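You operate a simulated robot arm through the tools that you are given. There is no shell and no other tool. Be economical: measure what you need, move in short steps, check, and stop when the job is done.

Carry out the task below with a simulated robot arm. There is one attempt and no reset: what you move stays moved.

JOB
Tighten the silver bracket's four screws in number order, at the torque on the drawing.
Fine: blue driver, one run a screw, back in its holder after; fingers off the turning socket.
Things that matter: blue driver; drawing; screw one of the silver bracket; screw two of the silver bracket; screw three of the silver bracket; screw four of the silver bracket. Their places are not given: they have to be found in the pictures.

It is judged by the outcome, as a careful person would: the job done as asked, and still so three seconds after it is handed in. It fails if anything else is knocked over, pushed out of place, dropped, spilled or broken.

ROBOT AND FRAMES
A 6-joint arm with a two-finger parallel gripper, fixed in place. Base frame: the origin is at the foot of the arm, x ahead of it, y to its left, z up; the work surface is at about z = 900. Readings come in mm, degrees, newtons and seconds.
With the tool pointing down near the work surface it reaches from about 240 to 660 mm from the base axis. Its first joint turns from -66.0 to 66.0 degrees. Payload 2.9 kg.
Tool frame: the origin (TCP) lies between the finger pads and is the grasp point; the fingertips stand 30 mm ahead of it; z points along the fingers, y is the line along which they close. The gripper opens to 110 mm. The fingers are 20 mm wide and 10 mm thick; the gripper's body (48 by 112 mm) begins 55 mm behind the TCP.
Orientation is told as [roll, pitch, yaw] about the base's x, y, z axes, in that order, counted from this pose: with the fingers straight down and closing along the base's y, the tool's x points along the base's -x, its y along +y and its z along -z.

CONTROLS
- The arm moves only by the tool drive_tool. Its argument "deltas" is a list of rows, each a list of 3 entries, a list of its own where there are three numbers: the gripper command, from -1 (shut) to 1 (fully open), values between in proportion, then the shift along the base's x, y, z in mm, then the turn, a rotation vector about the base's x, y, z in degrees. In form: [[jaw, [dx, dy, dz], [ax, ay, az]], ...]. A call has 1 to 12 rows; each row shifts and turns the commanded pose from where the row before left it. A row lasts 0.2 s, in which the tool goes at most 50 mm and 8.6 degrees; a call with a longer step from one row to the next is refused whole, and so is a gripper value outside its range. Where a pose cannot be reached the arm comes as near as it can. A force on the tool above 70 N (or 10 N above the force at the start of the call, whichever is more), or a blocked arm, ends the call early, and 0.2 s more pass. The fingers move at their own pace (about 108 mm/s each) and stop on an object; they squeeze with about 27 N. The grip force told is the motor's: it shows also when the fingers shut on nothing. Time passes only in rows, and 0.2 s behind the last, so rows that do not move let the fingers close. It gives the time, the measured TCP pose, the force on the tool (base axes), the opening and the grip force at its end, in the units of the frame above (readings bear some noise), and new pictures: "views" is both (left out), scene, wrist or none.
- Cameras (640 x 400 px; columns grow to the right, rows downward): "scene" is fixed at [77.1, 419.4, 1417.5]; the picture's right is [-0.77, -0.64, 0.00], its down [-0.19, 0.23, -0.95] and it looks along [0.61, -0.73, -0.30] (base axes); focal length 260 px, centre (320, 200). "wrist" rides on the gripper at [-36, 0, -57] in the tool frame; the picture's right is [0.00, -1.00, 0.00], its down [0.97, 0.00, -0.24] and it looks along [0.24, 0.00, 0.97] (tool axes); focal length 218 px, centre (320, 200).
- point_at(camera, pixels): for up to 12 pixels [column, row] of the newest picture of that camera ("zoom" is the newest enlarged one), the place [x, y, z] in the base frame of the surface seen there, good to about 2 mm, but the place of the scene camera against the robot may be out by one fixed shift of up to 12 mm in any direction. It takes no simulated time.
- zoom(camera, box): a new picture of the part [left, top, right, bottom] of that camera's present view, enlarged. It takes no simulated time.
- hand_in(): hands the job in; it is judged then, once.

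Keep the steps short. Do not move on a guess: measure, check each grasp and each placing, and mend mistakes. In all there are 80 turns and 120 pictures (those below and enlarged ones count). Leave the gripper open and the arm clear of the work at the hand-in unless told otherwise, and finish with a single line.

The tools are called after "Emit:" as a command line: name --argument value ..., lists and objects as JSON in quotes. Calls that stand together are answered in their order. drive_tool: Moves the arm, as the interface text tells. Its arguments: {"type":"object","properties":{"deltas":{"type":"array","items":{"type":"array"}},"views":{"type":"string","enum":["both","scene","wrist","none"]}},"required":["deltas"]} The other tools are called the same way: point_at (camera, pixels) gives the place of the surface under pixels of a picture; zoom (camera, box) takes an enlarged picture of a part of a camera's view; hand_in () hands the job in.

At the start:

```text
t: 0.0
tool_pos: [316.7, -13.1, 1357.2]
orientation: [-0.1, -0.1, -0.1]
contact_force: [0.1, 0.2, -1.1]
gripper_width: 110.1
gripper_force: 0.1
```

scene: 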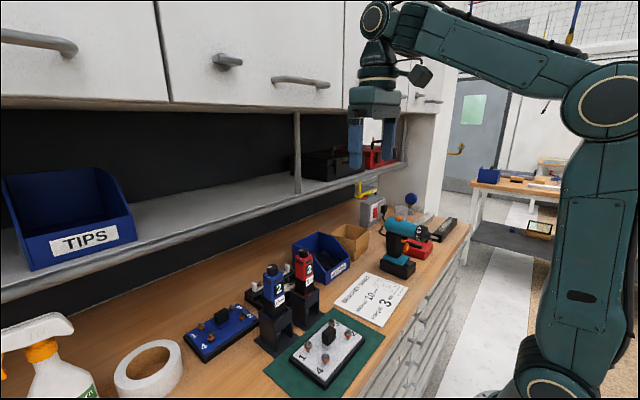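
wrist: 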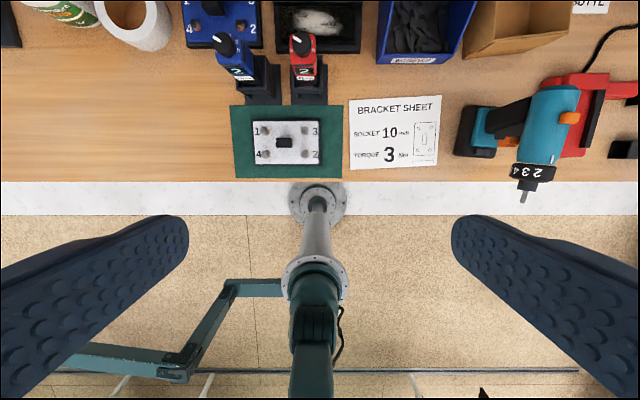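

I see a blue and a red driver in holders, a silver bracket on a green mat and the bracket sheet (socket 10, torque 3). I'll zoom in to read the details.

Emit:
zoom --camera "wrist" --box '[200, 20, 450, 190]'

Emit:
zoom --camera "scene" --box '[230, 230, 420, 390]'

```text
2.35 times, centred on (325, 105) of wrist
```

zoom: 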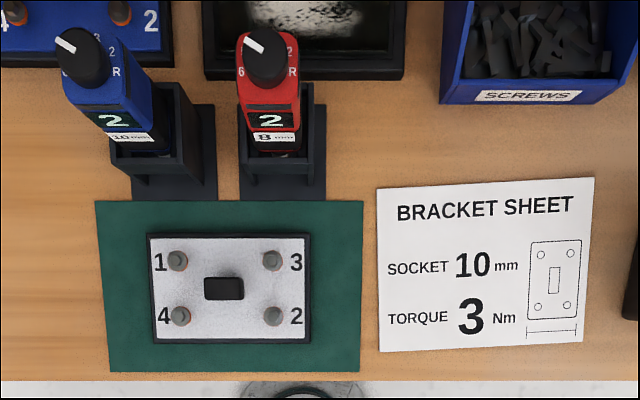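

```text
2.50 times, centred on (325, 310) of scene
```

zoom: 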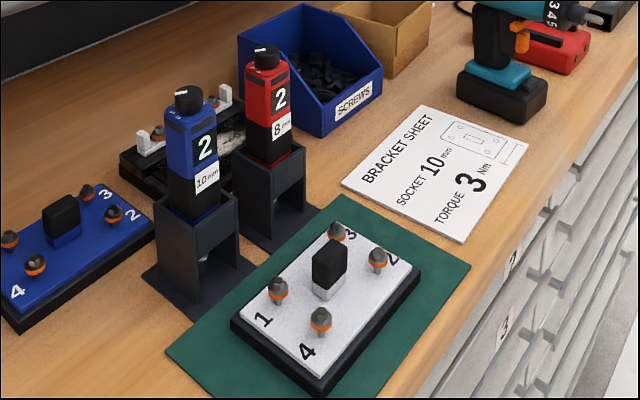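

The sheet says 10 mm and 3 Nm; the blue driver is 10 mm but shows 2, with a knob on top. I'll zoom further on the knob and measure places.

Emit:
zoom --camera "wrist" --box '[210, 25, 270, 85]'

Emit:
point_at --camera "wrist" --pixels '[[228, 42], [237, 70], [264, 131], [313, 154], [313, 131], [265, 154], [246, 110], [265, 65], [240, 165], [303, 42]]'

Emit:
point_at --camera "scene" --pixels '[[270, 267], [277, 297], [306, 345], [323, 358], [346, 333], [330, 322], [272, 314]]'

```text
6.67 times, centred on (240, 55) of wrist
```

zoom: 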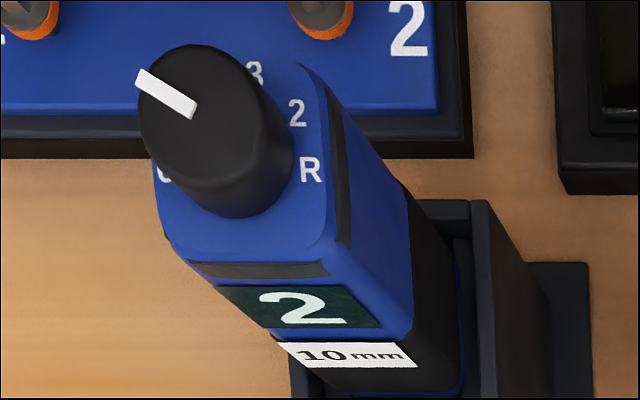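

```text
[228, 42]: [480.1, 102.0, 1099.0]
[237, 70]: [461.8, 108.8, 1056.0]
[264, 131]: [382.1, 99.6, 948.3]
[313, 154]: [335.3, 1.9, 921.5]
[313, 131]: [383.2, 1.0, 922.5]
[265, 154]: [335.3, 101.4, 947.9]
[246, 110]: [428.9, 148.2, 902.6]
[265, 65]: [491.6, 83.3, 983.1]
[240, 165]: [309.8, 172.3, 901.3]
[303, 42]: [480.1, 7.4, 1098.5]
```

```text
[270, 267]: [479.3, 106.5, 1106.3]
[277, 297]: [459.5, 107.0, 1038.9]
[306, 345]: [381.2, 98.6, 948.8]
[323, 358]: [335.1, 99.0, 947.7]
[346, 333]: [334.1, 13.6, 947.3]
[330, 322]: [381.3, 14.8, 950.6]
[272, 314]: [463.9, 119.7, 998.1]
```

The white line on the knob and the scale are partly hidden; I want to look from directly above. First I check where the shelf edge lies.

Emit:
point_at --camera "scene" --pixels '[[150, 255], [250, 215], [350, 182], [230, 107], [340, 110], [237, 320], [410, 230], [390, 165]]'

Emit:
drive_tool --deltas '[[1, [40, 38, 0], [0, 0, 0]], [1, [40, 38, 0], [0, 0, 0]], [1, [30, 38, -20], [0, 0, 0]], [1, [0, 0, -30], [0, 0, 0]], [1, [0, 0, 0], [0, 0, 0]]]' --views "wrist"

```text
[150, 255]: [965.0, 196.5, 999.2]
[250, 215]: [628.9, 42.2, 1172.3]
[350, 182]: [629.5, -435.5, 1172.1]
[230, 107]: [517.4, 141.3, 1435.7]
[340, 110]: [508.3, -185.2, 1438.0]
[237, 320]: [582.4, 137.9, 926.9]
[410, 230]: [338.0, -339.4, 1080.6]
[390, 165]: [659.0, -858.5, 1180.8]
```

```text
refused: row 1 steps farther than a row can; nothing moved
```

A row was too long (limit 50 mm total). I go down first, then across, in smaller rows (the cabinet starts at x≈508, z>1436, so stay low).

Emit:
drive_tool --deltas '[[1, [0, 25, -40], [0, 0, 0]], [1, [0, 25, -40], [0, 0, 0]], [1, [35, 30, 0], [0, 0, 0]], [1, [35, 30, 0], [0, 0, 0]], [1, [35, 5, -10], [0, 0, 0]], [1, [22, 0, 0], [0, 0, 0]], [1, [0, 0, 0], [0, 0, 0]]]' --views "wrist"

```text
t: 1.6
tool_pos: [444.2, 102.4, 1268.5]
orientation: [-0.1, -0.1, -0.1]
contact_force: [-1.2, 0.0, -0.4]
gripper_width: 110.0
gripper_force: 0.0
```

wrist: 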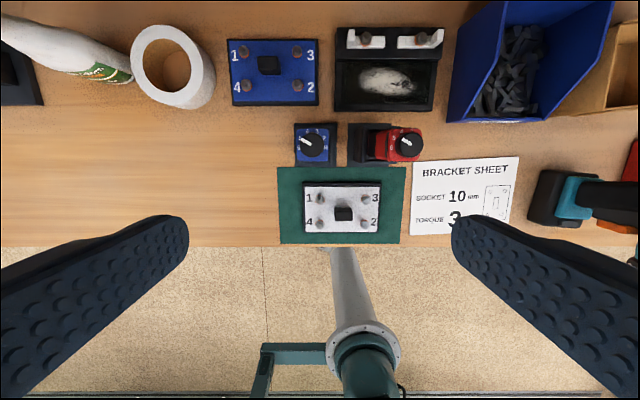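

Emit:
zoom --camera "wrist" --box '[285, 115, 345, 175]'

Emit:
point_at --camera "wrist" --pixels '[[311, 143], [303, 139], [320, 197], [367, 223], [367, 197], [320, 223], [344, 208], [298, 128], [334, 128], [330, 160]]'

```text
6.67 times, centred on (315, 145) of wrist
```

zoom: 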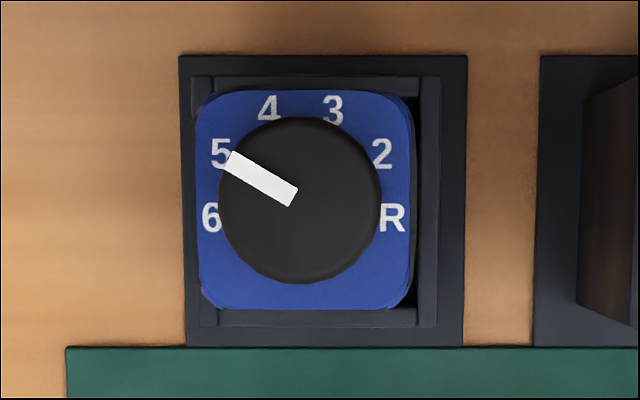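

```text
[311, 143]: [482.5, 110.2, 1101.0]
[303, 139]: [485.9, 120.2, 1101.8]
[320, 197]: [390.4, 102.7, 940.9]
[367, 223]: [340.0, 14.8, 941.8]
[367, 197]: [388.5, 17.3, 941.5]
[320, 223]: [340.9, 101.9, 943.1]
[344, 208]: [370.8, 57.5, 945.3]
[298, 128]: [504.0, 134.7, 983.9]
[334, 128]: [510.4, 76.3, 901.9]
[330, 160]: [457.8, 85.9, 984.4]
```

The knob points at 5 on the scale R-2-3-4-5-6 while the display shows 2; needs 3 (about 80° clockwise). I look at the driver from the side and measure body-top and knob height.

Emit:
zoom --camera "scene" --box '[240, 250, 330, 360]'

Emit:
point_at --camera "wrist" --pixels '[[300, 155], [326, 155], [325, 133], [300, 133], [312, 145], [312, 158], [409, 146]]'

```text
3.64 times, centred on (285, 305) of scene
```

zoom: 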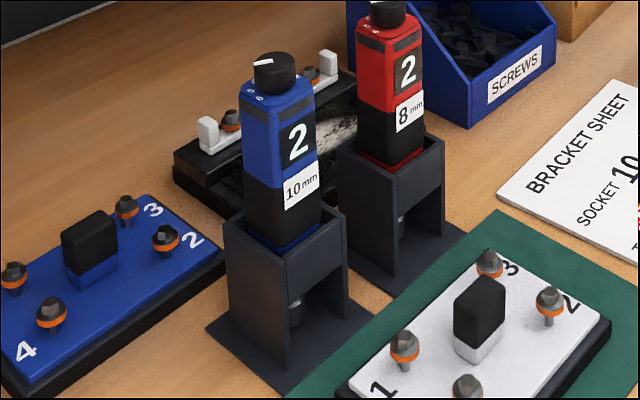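

```text
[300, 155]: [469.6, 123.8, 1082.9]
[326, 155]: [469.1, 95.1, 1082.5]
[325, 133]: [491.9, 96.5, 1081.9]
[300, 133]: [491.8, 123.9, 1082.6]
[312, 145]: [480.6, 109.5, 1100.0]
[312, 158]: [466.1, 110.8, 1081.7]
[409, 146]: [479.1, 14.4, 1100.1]
```

Knob: centre about (481, 110), from z 1082 to 1100. I pre-turn the tool +40° about z, narrow the jaws to ~60 mm, and come above the knob.

Emit:
drive_tool --deltas '[[0.1, [18, 4, -20], [0, 0, 8]], [0.1, [18.8, 3.6, -20], [0, 0, 8]], [0.1, [0, 0, -20], [0, 0, 8]], [0.1, [0, 0, -20], [0, 0, 8]], [0.1, [0, 0, -20], [0, 0, 8]], [0.1, [0, 0, -15], [0, 0, 0]], [0.1, [0, 0, 0], [0, 0, 0]]]' --views "both"

```text
t: 3.2
tool_pos: [479.9, 110.0, 1151.5]
orientation: [0.0, 0.0, 39.9]
contact_force: [0.2, 0.7, 0.2]
gripper_width: 60.5
gripper_force: 0.1
```

scene: 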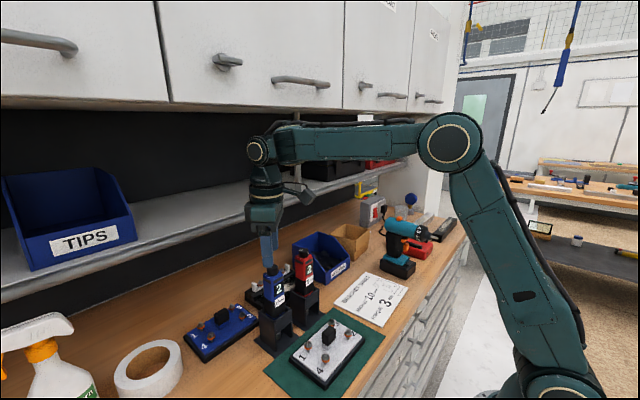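
wrist: 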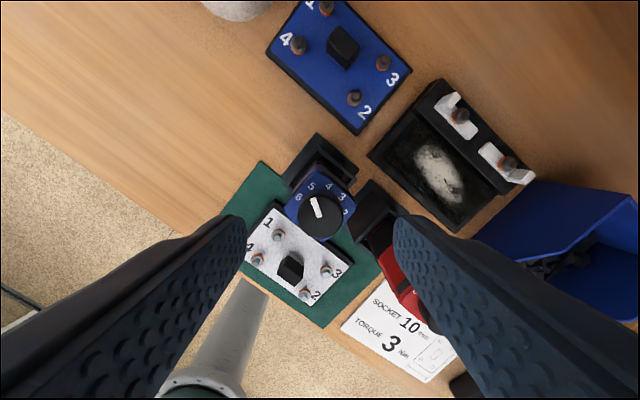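

The knob (320,217) sits exactly on the tool axis. Descend so the fingertips are at ~1085, then close on the knob.

Emit:
drive_tool --deltas '[[0.1, [0, 0, -20], [0, 0, 0]], [0.1, [0, 0, -16.5], [0, 0, 0]], [0.1, [0, 0, 0], [0, 0, 0]], [-0.4, [0, 0, 0], [0, 0, 0]], [-0.8, [0, 0, 0], [0, 0, 0]], [-0.8, [0, 0, 0], [0, 0, 0]]]' --views "both"

```text
t: 4.6
tool_pos: [480.2, 111.0, 1116.9]
orientation: [-0.1, 0.1, 40.0]
contact_force: [-0.6, 1.2, 0.5]
gripper_width: 24.2
gripper_force: 26.6
```

scene: 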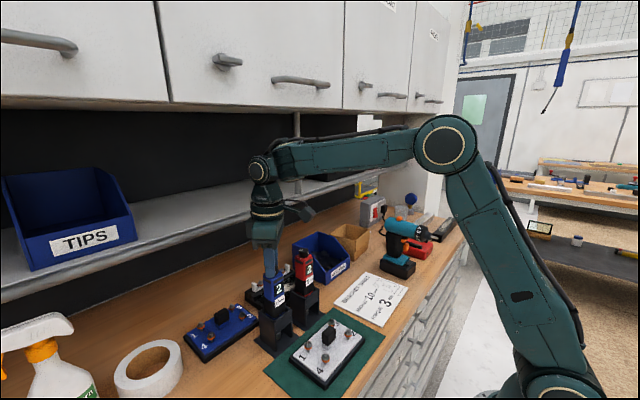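
wrist: 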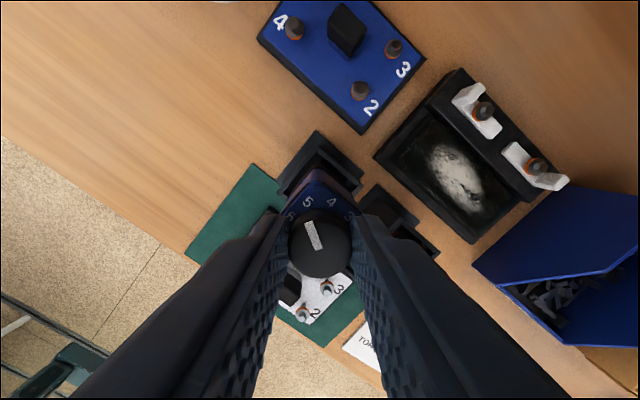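

The knob is held (24.2 mm wide, 26.6 N). Turn 40° clockwise and look.

Emit:
drive_tool --deltas '[[-0.8, [0, 0, 0], [0, 0, -8]], [-0.8, [0, 0, 0], [0, 0, -8]], [-0.8, [0, 0, 0], [0, 0, -8]], [-0.8, [0, 0, 0], [0, 0, -8]], [-0.8, [0, 0, 0], [0, 0, -8]], [-0.8, [0, 0, 0], [0, 0, 0]]]' --views "wrist"

Emit:
zoom --camera "scene" --box '[240, 250, 330, 360]'

```text
t: 6.0
tool_pos: [481.3, 109.0, 1116.3]
orientation: [-0.1, -0.3, -0.1]
contact_force: [0.7, 1.6, 5.2]
gripper_width: 23.8
gripper_force: 27.1
```

wrist: 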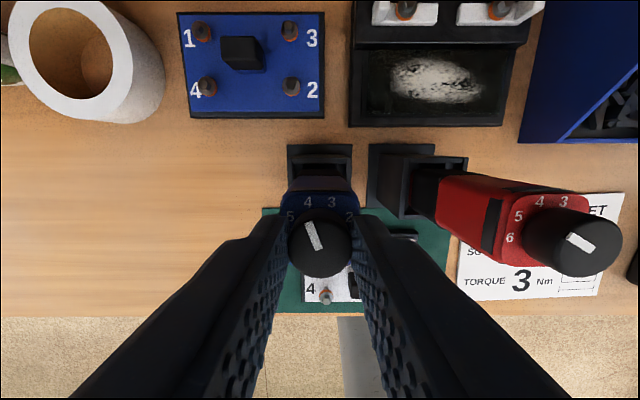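

```text
3.64 times, centred on (285, 305) of scene
```

zoom: 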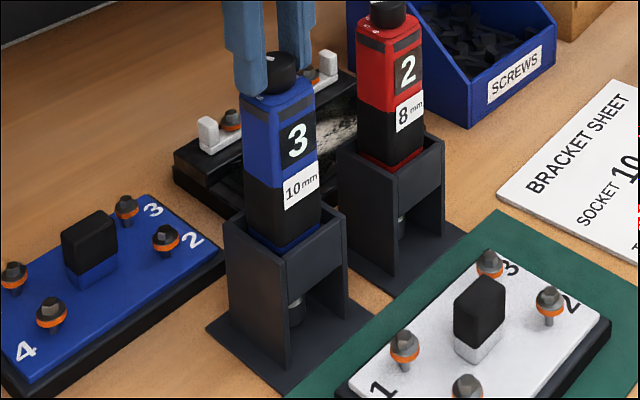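

The display now reads 3, although the white line is near the "4" mark, so scale and display disagree (the red one shows the same mirrored mismatch). I release, rise, and look again at both.

Emit:
drive_tool --deltas '[[-0.3, [0, 0, 0], [0, 0, 0]], [0.0, [0, 0, 0], [0, 0, 0]], [0.0, [0, 0, 30], [0, 0, 0]], [0.0, [0, 0, 40], [0, 0, 0]], [0.0, [-36, 0, 40], [0, 0, 0]], [0.0, [0, 0, 0], [0, 0, 0]]]' --views "wrist"

Emit:
zoom --camera "wrist" --box '[280, 110, 430, 190]'

Emit:
zoom --camera "scene" --box '[255, 255, 315, 315]'

```text
refused: row 5 steps farther than a row can; nothing moved
```

```text
4.27 times, centred on (355, 150) of wrist
```

zoom: 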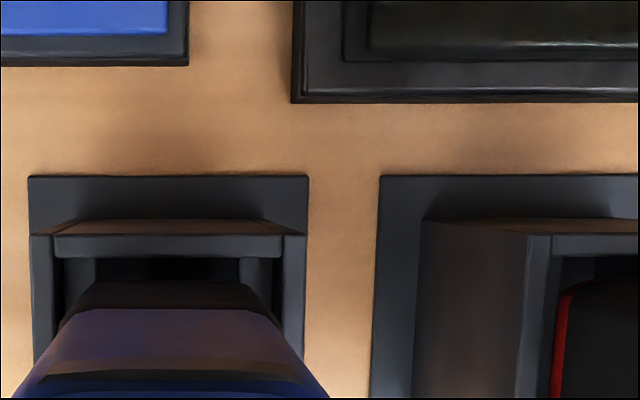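

```text
6.67 times, centred on (285, 285) of scene
```

zoom: 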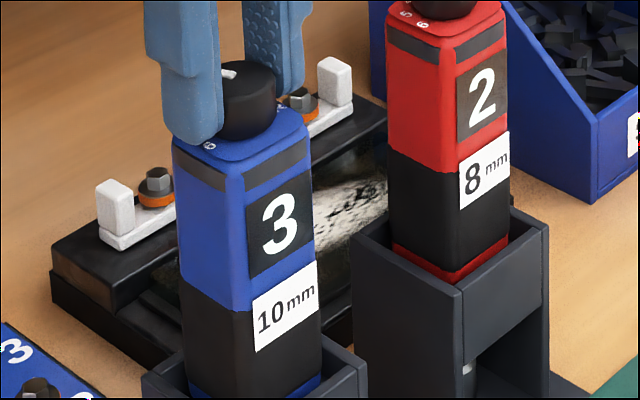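

One row was too long; repeat with shorter rows.

Emit:
drive_tool --deltas '[[-0.3, [0, 0, 0], [0, 0, 0]], [0.0, [0, 0, 0], [0, 0, 0]], [0.0, [0, 0, 30], [0, 0, 0]], [0.0, [0, 0, 40], [0, 0, 0]], [0.0, [-18, 0, 35], [0, 0, 0]], [0.0, [-18, 0, 0], [0, 0, 0]], [0.0, [0, 0, 0], [0, 0, 0]]]' --views "both"

Emit:
zoom --camera "wrist" --box '[280, 100, 360, 180]'

Emit:
zoom --camera "scene" --box '[255, 255, 315, 315]'

```text
t: 7.6
tool_pos: [445.0, 110.8, 1219.7]
orientation: [0.0, -0.2, 0.0]
contact_force: [0.5, 0.2, -0.4]
gripper_width: 55.0
gripper_force: 0.0
```

scene: 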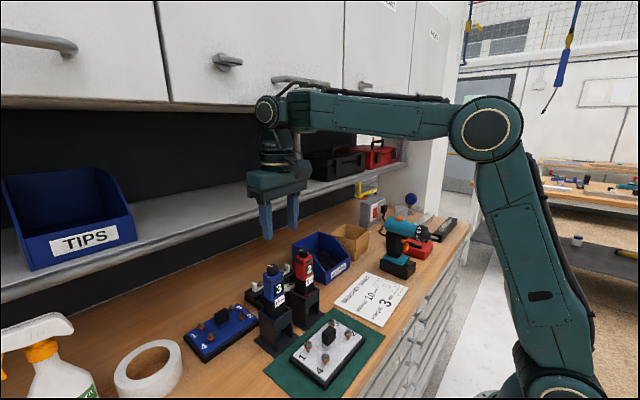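
wrist: 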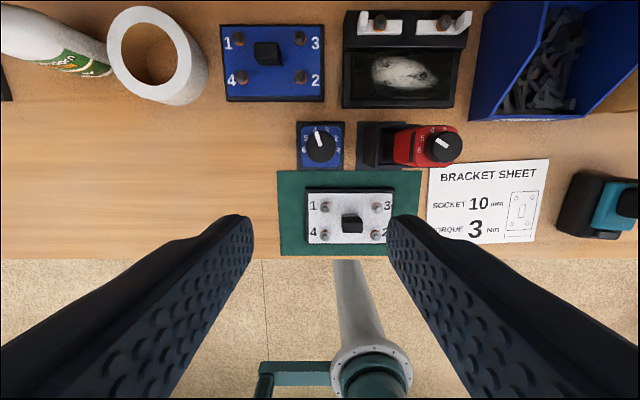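

```text
5.00 times, centred on (320, 140) of wrist
```

zoom: 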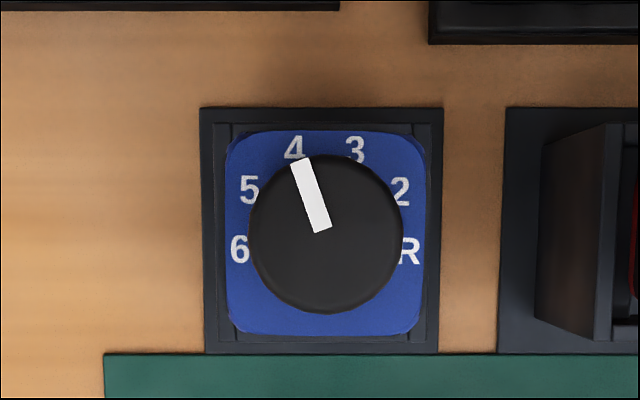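

```text
6.67 times, centred on (285, 285) of scene
```

zoom: 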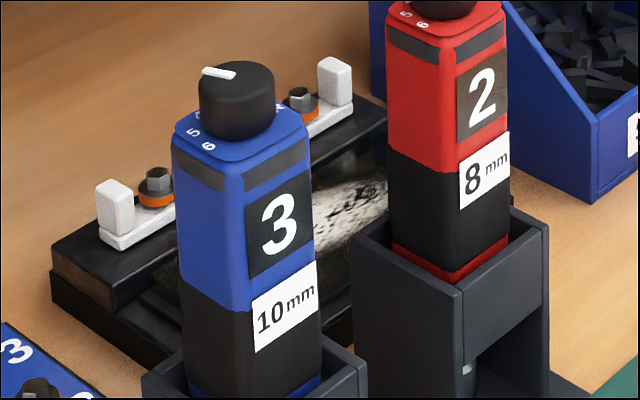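

After release the display stays at a clear 3 (it changed live with the knob; the line is at a mirrored mark). I trust the display and leave it. Next: grasp the blue driver's body from above, at TCP z≈1053 (body 1105+ above the knob, tips well above holder).

Emit:
drive_tool --deltas '[[0.1, [18, 0, -30], [0, 0, 0]], [0.1, [18, -0.4, -30], [0, 0, 0]], [0.1, [0, 0, -30], [0, 0, 0]], [0.1, [0, 0, -30], [0, 0, 0]], [0.1, [0, 0, -30], [0, 0, 0]], [0.1, [0, 0, -15], [0, 0, 0]], [0.1, [0, 0, 0], [0, 0, 0]]]' --views "both"

```text
t: 9.2
tool_pos: [480.6, 109.9, 1054.4]
orientation: [-0.1, -0.1, 0.0]
contact_force: [0.4, -0.7, -0.9]
gripper_width: 60.6
gripper_force: 0.0
```

scene: 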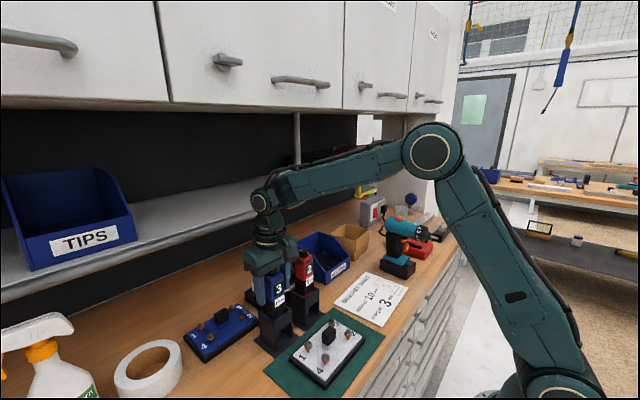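
wrist: 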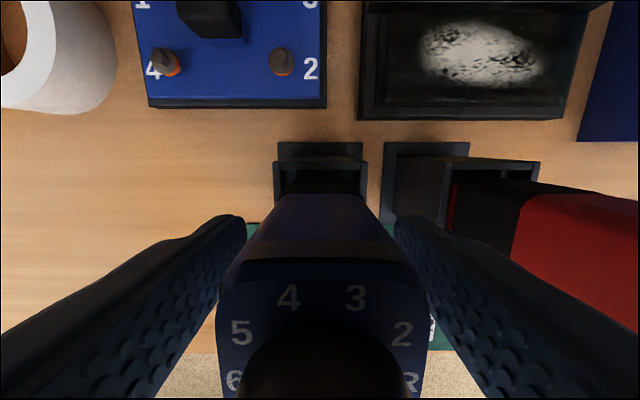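

The body is centred between the fingers. Close on it and check the grip.

Emit:
drive_tool --deltas '[[-0.3, [0, 0, 0], [0, 0, 0]], [-0.8, [0, 0, 0], [0, 0, 0]], [-0.8, [0, 0, 0], [0, 0, 0]], [-0.8, [0, 0, 0], [0, 0, 0]]]' --views "none"

Emit:
zoom --camera "scene" --box '[240, 230, 330, 360]'

```text
t: 10.2
tool_pos: [479.7, 109.3, 1054.9]
orientation: [-0.1, -0.1, 0.0]
contact_force: [0.0, -3.1, -0.1]
gripper_width: 36.0
gripper_force: 27.3
```

```text
3.08 times, centred on (285, 295) of scene
```

zoom: 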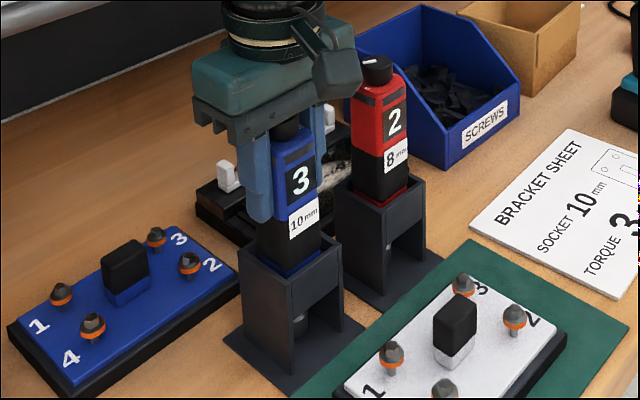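

Gripped at 36.0 mm. Lift straight up 100 mm and look.

Emit:
drive_tool --deltas '[[-0.8, [0, 0, 10], [0, 0, 0]], [-0.8, [0, 0, 20], [0, 0, 0]], [-0.8, [0, 0, 30], [0, 0, 0]], [-0.8, [0, 0, 30], [0, 0, 0]], [-0.8, [0, 0, 20], [0, 0, 0]], [-0.8, [0, 0, 0], [0, 0, 0]]]' --views "both"

Emit:
zoom --camera "scene" --box '[230, 200, 370, 390]'

```text
t: 11.6
tool_pos: [482.6, 109.4, 1167.5]
orientation: [-0.2, -0.1, -0.1]
contact_force: [-0.6, -0.9, -3.9]
gripper_width: 36.2
gripper_force: 26.9
```

scene: 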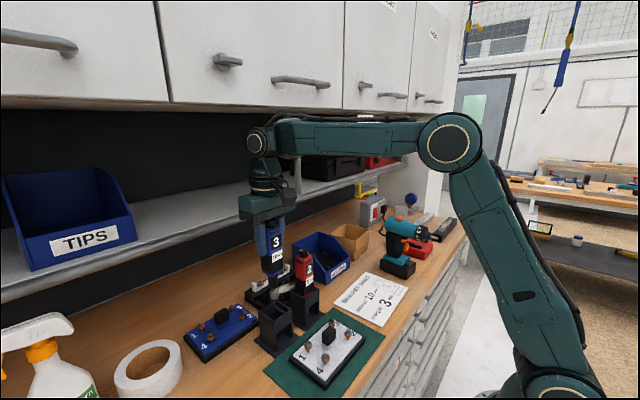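
wrist: 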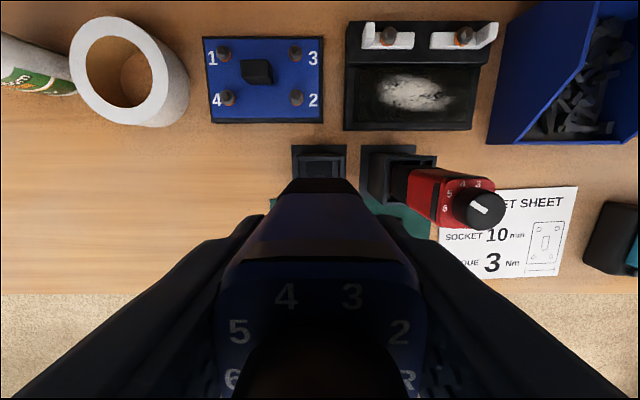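

```text
2.11 times, centred on (300, 295) of scene
```

zoom: 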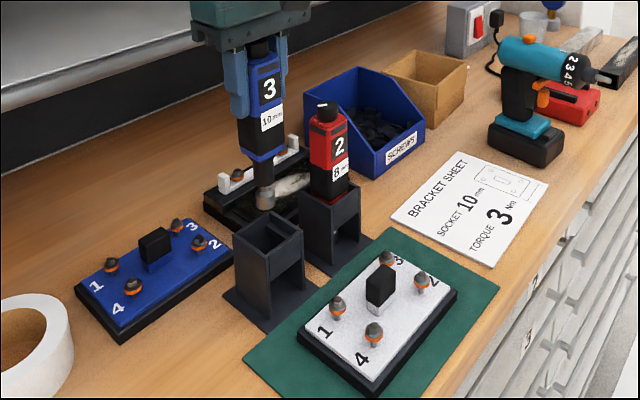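

Driver is out and held upright; socket clears the holder. I measure socket and screws in the zoom, and move back to x≈270 so the wrist camera can see the bracket ahead of the driver.

Emit:
point_at --camera "zoom" --pixels '[[265, 206], [265, 190], [263, 150], [337, 299], [387, 257], [422, 276], [374, 327], [380, 275], [374, 345], [337, 318], [268, 105], [268, 88]]'

Emit:
drive_tool --deltas '[[-0.8, [-25, -5, 0], [0, 0, 0]], [-0.8, [-35, -7, 0], [0, 0, 0]], [-0.8, [-35, -7, 0], [0, 0, 0]], [-0.8, [-35, -7, 0], [0, 0, 0]], [-0.8, [-35, -7, 0], [0, 0, 0]], [-0.8, [-30, -7, 0], [0, 0, 0]], [-0.8, [-15, -10, 0], [0, 0, 0]], [-0.8, [0, 0, 0], [0, 0, 0]]]' --views "both"

```text
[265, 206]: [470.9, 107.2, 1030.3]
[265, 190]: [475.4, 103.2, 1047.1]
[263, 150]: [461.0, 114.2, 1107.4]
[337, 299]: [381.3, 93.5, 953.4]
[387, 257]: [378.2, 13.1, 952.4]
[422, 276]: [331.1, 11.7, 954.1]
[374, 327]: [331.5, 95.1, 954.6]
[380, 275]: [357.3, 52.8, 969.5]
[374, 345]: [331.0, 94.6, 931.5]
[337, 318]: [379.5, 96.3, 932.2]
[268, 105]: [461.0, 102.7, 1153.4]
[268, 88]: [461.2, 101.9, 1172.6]
```

```text
t: 13.4
tool_pos: [270.3, 58.1, 1166.2]
orientation: [-0.1, -0.1, 0.1]
contact_force: [0.0, 0.6, -4.9]
gripper_width: 35.8
gripper_force: 26.8
```

scene: 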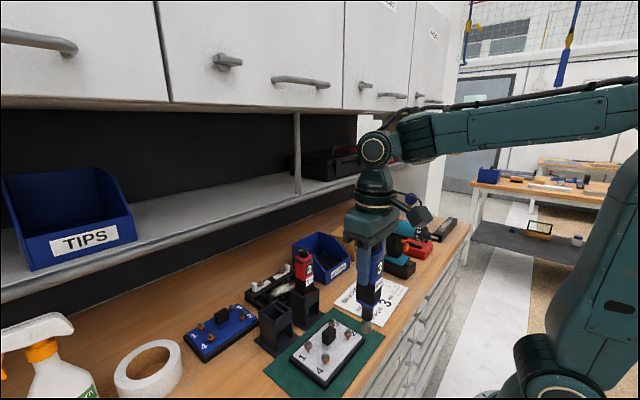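
wrist: 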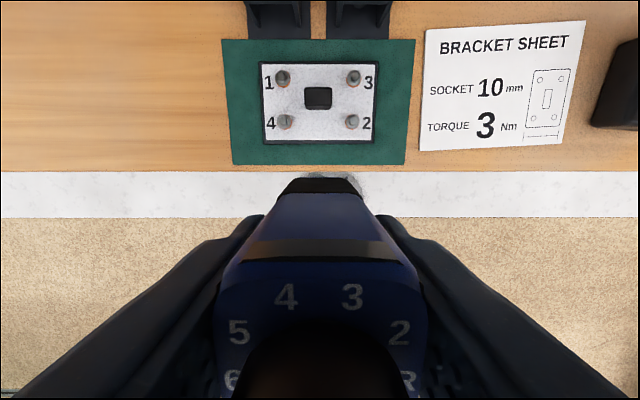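

The bracket is fully visible ahead. I zoom in to locate the screw heads precisely.

Emit:
zoom --camera "wrist" --box '[250, 55, 390, 142]'

```text
4.57 times, centred on (320, 98) of wrist
```

zoom: 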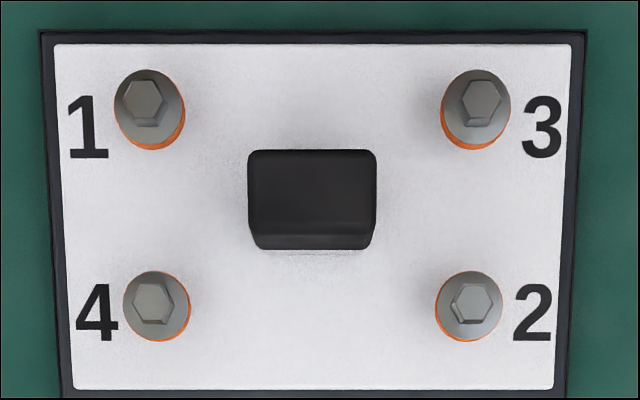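

Emit:
point_at --camera "zoom" --pixels '[[145, 99], [482, 100], [473, 301], [152, 301], [150, 125], [312, 190], [60, 60], [565, 60], [122, 105], [155, 330]]'

```text
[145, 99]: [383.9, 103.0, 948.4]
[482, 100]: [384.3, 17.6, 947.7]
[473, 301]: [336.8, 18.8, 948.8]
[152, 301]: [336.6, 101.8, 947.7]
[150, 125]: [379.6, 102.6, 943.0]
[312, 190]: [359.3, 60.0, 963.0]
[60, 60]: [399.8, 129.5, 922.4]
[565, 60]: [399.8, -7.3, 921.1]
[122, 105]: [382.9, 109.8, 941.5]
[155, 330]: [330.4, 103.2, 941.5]
```

Head centres: 1 (383.9, 103.0), 2 (336.8, 18.8), 3 (384.3, 17.6), 4 (336.6, 101.8), head tops z≈948. Socket tip is about 141 mm below the TCP. I go above screw 1, staying ~14 mm above its head.

Emit:
drive_tool --deltas '[[-0.8, [35, 13, 0], [0, 0, 0]], [-0.8, [35, 13, 0], [0, 0, 0]], [-0.8, [30, 13, 0], [0, 0, 0]], [-0.8, [13.4, 4.9, -20], [0, 0, 0]], [-0.8, [0, 0, -25], [0, 0, 0]], [-0.8, [0, 0, -17], [0, 0, 0]], [-0.8, [0, 0, 0], [0, 0, 0]]]' --views "scene"

Emit:
zoom --camera "scene" --box '[270, 290, 350, 370]'

```text
t: 15.0
tool_pos: [385.0, 102.5, 1104.7]
orientation: [-0.1, -0.2, 0.0]
contact_force: [0.5, -0.4, -5.2]
gripper_width: 35.7
gripper_force: 26.9
```

scene: 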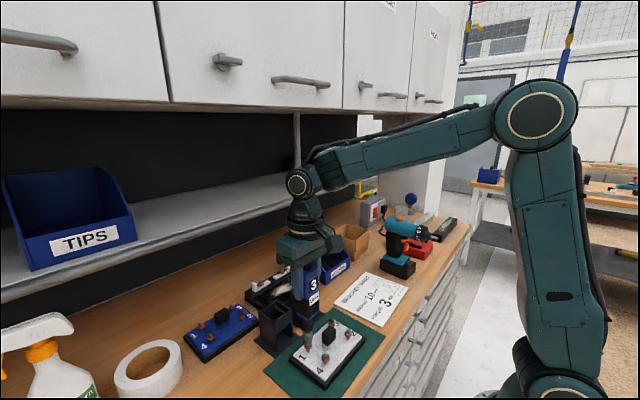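

```text
5.00 times, centred on (310, 330) of scene
```

zoom: 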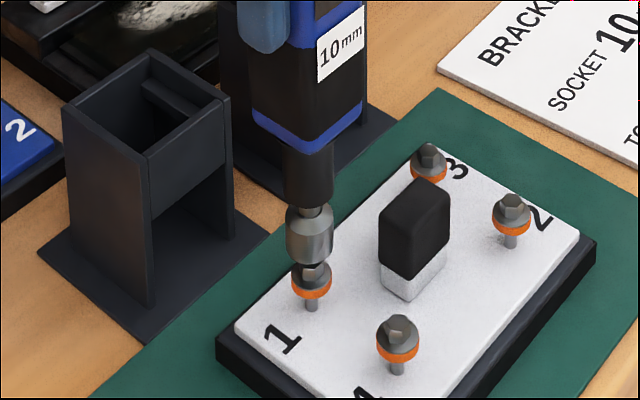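

Socket (col 309) and screw 1 (col 311) line up sideways. Check the other direction by measuring.

Emit:
point_at --camera "zoom" --pixels '[[309, 257], [309, 240], [309, 225], [291, 240], [328, 240], [311, 285], [311, 292], [295, 285], [327, 285], [311, 272]]'

```text
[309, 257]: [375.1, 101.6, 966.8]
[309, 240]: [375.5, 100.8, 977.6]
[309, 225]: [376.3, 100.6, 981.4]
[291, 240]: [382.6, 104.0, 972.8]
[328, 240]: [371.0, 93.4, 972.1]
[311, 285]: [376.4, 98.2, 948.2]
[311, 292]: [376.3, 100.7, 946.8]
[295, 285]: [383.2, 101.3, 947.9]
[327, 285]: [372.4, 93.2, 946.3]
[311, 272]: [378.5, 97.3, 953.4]
```

Both axes agree within ~1 mm. Lower slowly onto the screw head.

Emit:
drive_tool --deltas '[[-0.8, [0, 0, -4], [0, 0, 0]], [-0.8, [0, 0, -4], [0, 0, 0]], [-0.8, [0, 0, -2], [0, 0, 0]], [-0.8, [0, 0, -2], [0, 0, 0]], [-0.8, [0, 0, -1], [0, 0, 0]], [-0.8, [0, 0, 0], [0, 0, 0]]]' --views "none"

Emit:
zoom --camera "scene" --box '[270, 270, 350, 370]'

```text
t: 16.4
tool_pos: [384.3, 101.9, 1091.3]
orientation: [-0.1, 0.0, 0.0]
contact_force: [-0.8, 0.5, -2.5]
gripper_width: 36.0
gripper_force: 27.1
```

```text
4.00 times, centred on (310, 320) of scene
```

zoom: 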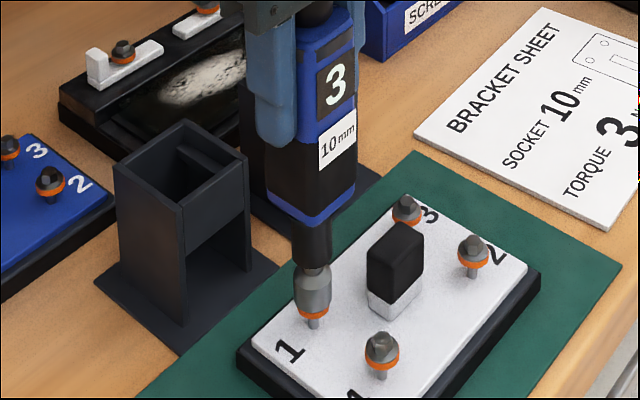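

The socket has come down over the hex with little force. Press 1 mm at a time.

Emit:
drive_tool --deltas '[[-0.8, [0, 0, -1], [0, 0, 0]], [-0.8, [0, 0, -1], [0, 0, 0]], [-0.8, [0, 0, 0], [0, 0, 0]]]' --views "none"

Emit:
zoom --camera "scene" --box '[290, 310, 350, 370]'

```text
t: 17.2
tool_pos: [384.3, 102.8, 1088.4]
orientation: [-0.1, -0.1, 0.0]
contact_force: [-2.3, 0.5, 1.7]
gripper_width: 36.0
gripper_force: 26.7
```

```text
6.67 times, centred on (320, 340) of scene
```

zoom: 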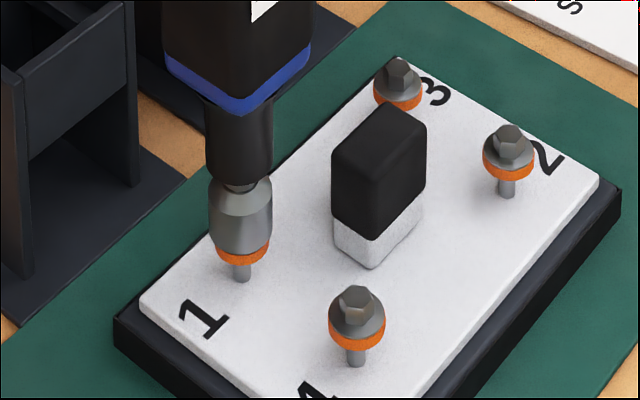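

Contact is building (~6 N net). Continue pressing gently.

Emit:
drive_tool --deltas '[[-0.8, [0, 0, -1], [0, 0, 0]], [-0.8, [0, 0, -1], [0, 0, 0]], [-0.8, [0, 0, 0], [0, 0, 0]]]' --views "none"

Emit:
zoom --camera "scene" --box '[270, 270, 350, 370]'

```text
t: 18.0
tool_pos: [384.6, 103.5, 1087.4]
orientation: [-0.2, 0.0, -0.1]
contact_force: [-2.2, 1.9, 0.4]
gripper_width: 35.8
gripper_force: 27.2
```

```text
4.00 times, centred on (310, 320) of scene
```

zoom: 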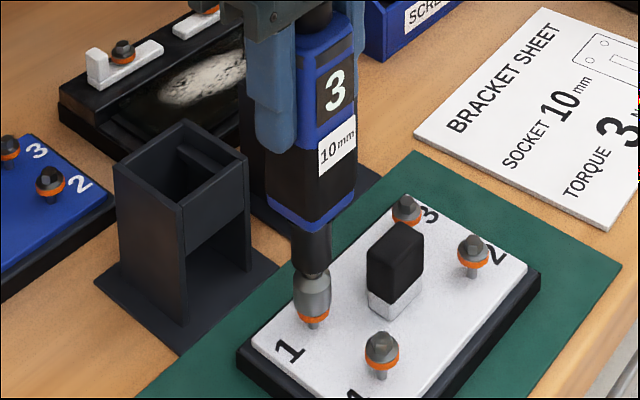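

The screw appears to be going in (less shank visible). Keep following with gentle pressure.

Emit:
drive_tool --deltas '[[-0.8, [0, 0, -1], [0, 0, 0]], [-0.8, [0, 0, -1], [0, 0, 0]], [-0.8, [0, 0, 0], [0, 0, 0]], [-0.8, [0, 0, 0], [0, 0, 0]]]' --views "none"

Emit:
zoom --camera "scene" --box '[270, 270, 350, 370]'

```text
t: 19.0
tool_pos: [384.6, 102.7, 1084.5]
orientation: [0.0, -0.2, 0.0]
contact_force: [-1.0, -0.8, -0.3]
gripper_width: 35.8
gripper_force: 26.9
```

```text
4.00 times, centred on (310, 320) of scene
```

zoom: 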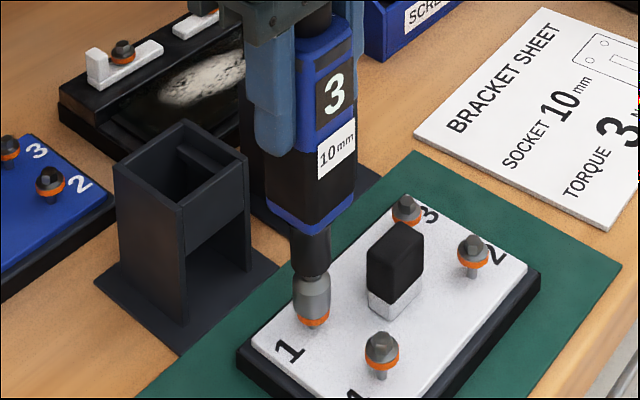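

Still going in with ~4 N. Continue following.

Emit:
drive_tool --deltas '[[-0.8, [0, 0, -1], [0, 0, 0]], [-0.8, [0, 0, -1], [0, 0, 0]], [-0.8, [0, 0, -1], [0, 0, 0]], [-0.8, [0, 0, 0], [0, 0, 0]]]' --views "none"

Emit:
zoom --camera "scene" --box '[270, 270, 350, 370]'

```text
t: 20.0
tool_pos: [383.8, 104.6, 1080.4]
orientation: [0.0, -0.1, 0.0]
contact_force: [2.5, -0.6, 0.0]
gripper_width: 35.5
gripper_force: 27.2
```

```text
4.00 times, centred on (310, 320) of scene
```

zoom: 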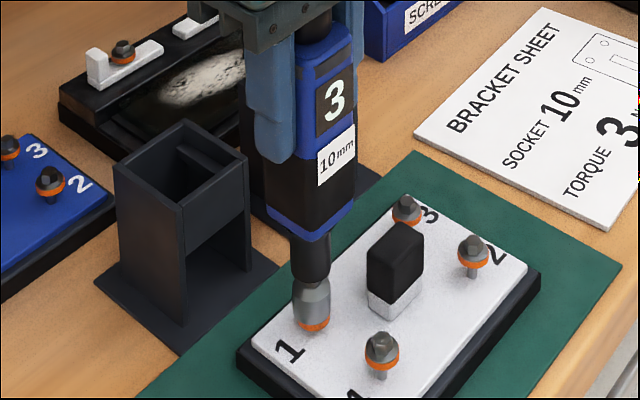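

The flange is nearly on the plate. Two more mm, then hold to let the run end.

Emit:
drive_tool --deltas '[[-0.8, [0, 0, -1], [0, 0, 0]], [-0.8, [0, 0, -1], [0, 0, 0]], [-0.8, [0, 0, 0], [0, 0, 0]], [-0.8, [0, 0, 0], [0, 0, 0]]]' --views "none"

Emit:
zoom --camera "scene" --box '[270, 270, 350, 370]'

```text
t: 21.0
tool_pos: [384.6, 102.5, 1079.9]
orientation: [-0.1, -0.1, 0.1]
contact_force: [1.1, 1.4, 1.5]
gripper_width: 35.9
gripper_force: 27.0
```

```text
4.00 times, centred on (310, 320) of scene
```

zoom: 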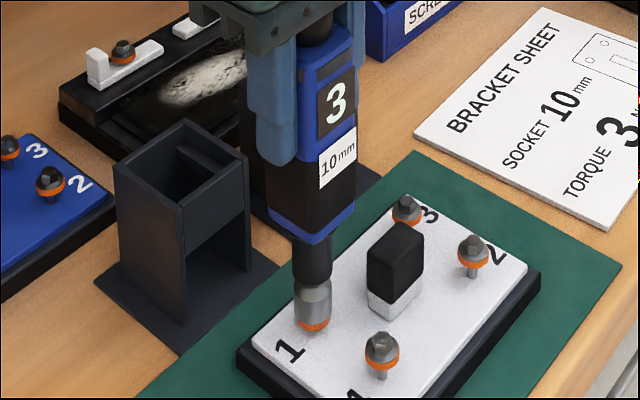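

Emit:
drive_tool --deltas '[[-0.8, [0, 0, -1], [0, 0, 0]], [-0.8, [0, 0, -1], [0, 0, 0]], [-0.8, [0, 0, 0], [0, 0, 0]]]' --views "none"

Emit:
zoom --camera "scene" --box '[290, 310, 350, 370]'

```text
t: 21.8
tool_pos: [385.1, 103.3, 1076.6]
orientation: [-0.2, 0.0, -0.1]
contact_force: [-0.4, -0.7, 0.4]
gripper_width: 35.8
gripper_force: 26.7
```

```text
6.67 times, centred on (320, 340) of scene
```

zoom: 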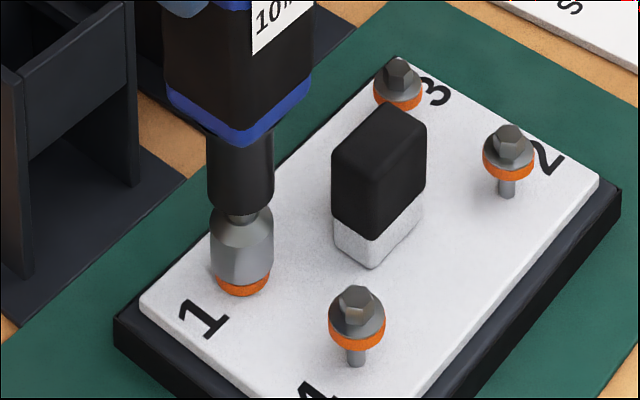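

Still moving with low force; continue until it resists.

Emit:
drive_tool --deltas '[[-0.8, [0, 0, -1], [0, 0, 0]], [-0.8, [0, 0, -1], [0, 0, 0]], [-0.8, [0, 0, 0], [0, 0, 0]]]' --views "none"

Emit:
zoom --camera "scene" --box '[290, 310, 350, 370]'

```text
t: 22.6
tool_pos: [384.2, 101.9, 1076.5]
orientation: [0.0, 0.0, -0.1]
contact_force: [-1.3, -2.3, 0.3]
gripper_width: 35.9
gripper_force: 26.4
```

```text
6.67 times, centred on (320, 340) of scene
```

zoom: 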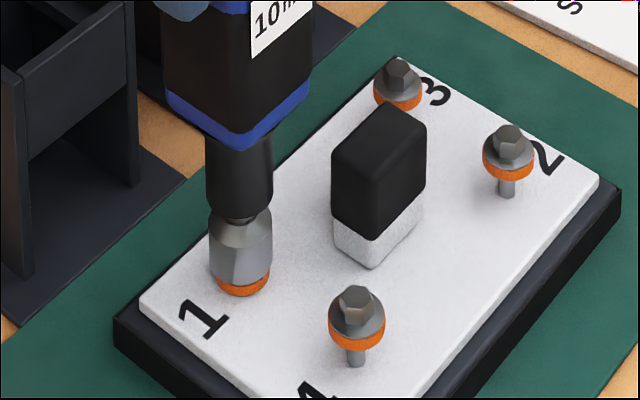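

Emit:
drive_tool --deltas '[[-0.8, [0, 0, -1], [0, 0, 0]], [-0.8, [0, 0, -1], [0, 0, 0]], [-0.8, [0, 0, 0], [0, 0, 0]], [-0.8, [0, 0, 0], [0, 0, 0]]]' --views "none"

Emit:
zoom --camera "scene" --box '[280, 280, 340, 360]'

```text
t: 23.6
tool_pos: [384.6, 102.5, 1073.4]
orientation: [-0.2, -0.2, -0.1]
contact_force: [-0.4, -0.3, 1.5]
gripper_width: 35.9
gripper_force: 27.2
```

```text
5.00 times, centred on (310, 320) of scene
```

zoom: 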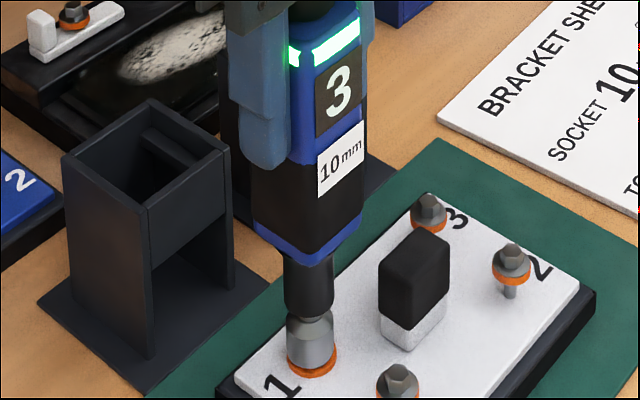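

The driver's ring lights green: screw 1's run finished. Lift off straight and move above screw 2.

Emit:
drive_tool --deltas '[[-0.8, [0, 0, 10], [0, 0, 0]], [-0.8, [0, 0, 20], [0, 0, 0]], [-0.8, [0, 0, 30], [0, 0, 0]], [-0.8, [-17, -28, 0], [0, 0, 0]], [-0.8, [-15.1, -28.2, 0], [0, 0, 0]], [-0.8, [-15, -28, 0], [0, 0, 0]], [-0.8, [0, 0, -20], [0, 0, 0]], [-0.8, [0, 0, -10], [0, 0, 0]], [-0.8, [0, 0, 0], [0, 0, 0]]]' --views "scene"

Emit:
zoom --camera "scene" --box '[290, 270, 370, 370]'

```text
t: 25.6
tool_pos: [336.7, 19.7, 1101.8]
orientation: [-0.2, 0.0, 0.0]
contact_force: [0.7, 0.1, -5.1]
gripper_width: 35.8
gripper_force: 27.2
```

scene: 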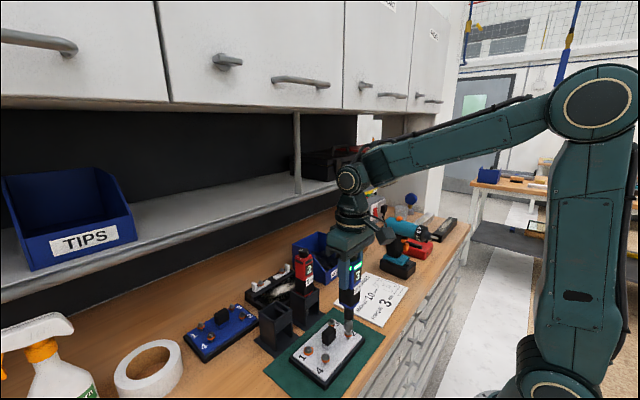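

```text
4.00 times, centred on (330, 320) of scene
```

zoom: 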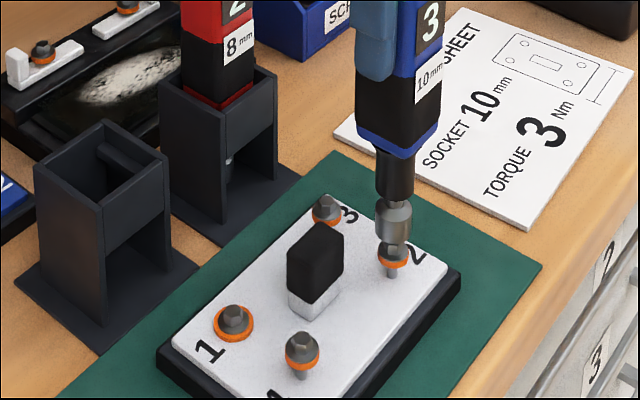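

Screw 1 is seated. Socket (393) lines up with screw 2 (392); check in depth.

Emit:
point_at --camera "zoom" --pixels '[[393, 225], [393, 235], [380, 225], [407, 225], [392, 260], [392, 264], [380, 260], [405, 260]]'

```text
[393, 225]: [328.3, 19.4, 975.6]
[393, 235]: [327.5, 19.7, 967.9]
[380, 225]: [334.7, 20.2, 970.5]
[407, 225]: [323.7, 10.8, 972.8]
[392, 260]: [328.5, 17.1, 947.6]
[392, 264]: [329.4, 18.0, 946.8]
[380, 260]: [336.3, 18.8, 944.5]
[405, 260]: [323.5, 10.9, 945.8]
```

Aligned within ~1 mm. Lower onto screw 2, then follow.

Emit:
drive_tool --deltas '[[-0.8, [0, 0, -4], [0, 0, 0]], [-0.8, [0, 0, -4], [0, 0, 0]], [-0.8, [0, 0, -2], [0, 0, 0]], [-0.8, [0, 0, -2], [0, 0, 0]], [-0.8, [0, 0, -1], [0, 0, 0]], [-0.8, [0, 0, -1], [0, 0, 0]], [-0.8, [0, 0, -1], [0, 0, 0]], [-0.8, [0, 0, 0], [0, 0, 0]]]' --views "none"

Emit:
zoom --camera "scene" --box '[310, 270, 390, 350]'

```text
t: 27.4
tool_pos: [336.3, 20.0, 1089.6]
orientation: [-0.1, 0.0, 0.1]
contact_force: [0.0, -2.2, 1.7]
gripper_width: 36.1
gripper_force: 26.7
```

```text
5.00 times, centred on (350, 310) of scene
```

zoom: 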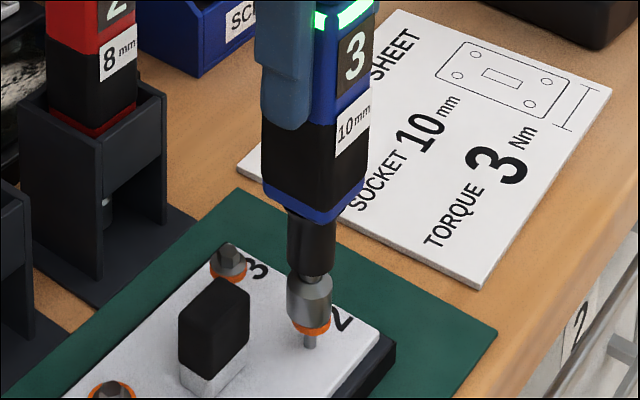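

Seated on the head with ~6 N; follow it down slowly.

Emit:
drive_tool --deltas '[[-0.8, [0, 0, -1], [0, 0, 0]], [-0.8, [0, 0, -0.5], [0, 0, 0]], [-0.8, [0, 0, -0.5], [0, 0, 0]], [-0.8, [0, 0, -0.5], [0, 0, 0]], [-0.8, [0, 0, -0.5], [0, 0, 0]], [-0.8, [0, 0, -0.5], [0, 0, 0]], [-0.8, [0, 0, -0.5], [0, 0, 0]], [-0.8, [0, 0, -0.5], [0, 0, 0]], [-0.8, [0, 0, -0.5], [0, 0, 0]], [-0.8, [0, 0, -0.5], [0, 0, 0]], [-0.8, [0, 0, -0.5], [0, 0, 0]], [-0.8, [0, 0, 0], [0, 0, 0]]]' --views "none"

Emit:
zoom --camera "scene" --box '[310, 270, 390, 350]'

```text
t: 30.0
tool_pos: [336.5, 19.1, 1084.2]
orientation: [-0.1, 0.1, 0.0]
contact_force: [-1.5, 0.0, 2.1]
gripper_width: 35.7
gripper_force: 26.7
```

```text
5.00 times, centred on (350, 310) of scene
```

zoom: 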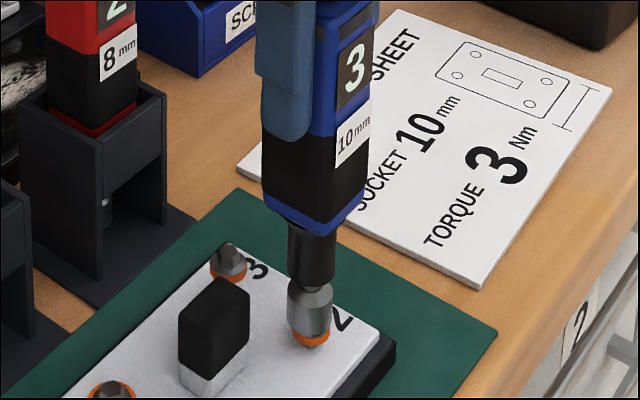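

Run going (light off, screw sinking). Continue.

Emit:
drive_tool --deltas '[[-0.8, [0, 0, -0.5], [0, 0, 0]], [-0.8, [0, 0, -0.5], [0, 0, 0]], [-0.8, [0, 0, -0.5], [0, 0, 0]], [-0.8, [0, 0, -0.5], [0, 0, 0]], [-0.8, [0, 0, -0.5], [0, 0, 0]], [-0.8, [0, 0, -0.5], [0, 0, 0]], [-0.8, [0, 0, -0.5], [0, 0, 0]], [-0.8, [0, 0, -0.5], [0, 0, 0]], [-0.8, [0, 0, -0.5], [0, 0, 0]], [-0.8, [0, 0, -0.5], [0, 0, 0]], [-0.8, [0, 0, -0.5], [0, 0, 0]], [-0.8, [0, 0, -0.5], [0, 0, 0]]]' --views "none"

Emit:
zoom --camera "scene" --box '[310, 270, 390, 350]'

```text
t: 32.6
tool_pos: [337.7, 19.5, 1075.3]
orientation: [-0.1, 0.0, 0.0]
contact_force: [0.8, 0.6, 1.7]
gripper_width: 35.8
gripper_force: 27.3
```

```text
5.00 times, centred on (350, 310) of scene
```

zoom: 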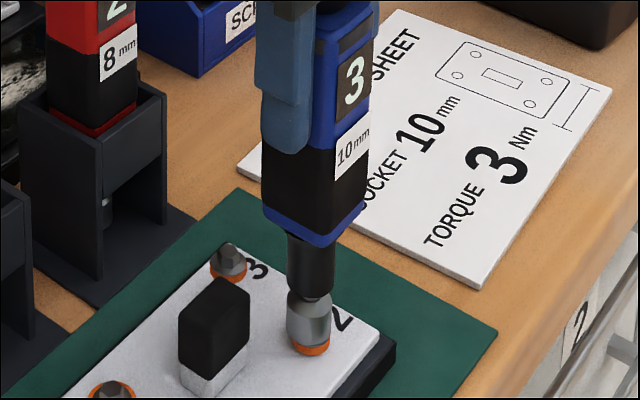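

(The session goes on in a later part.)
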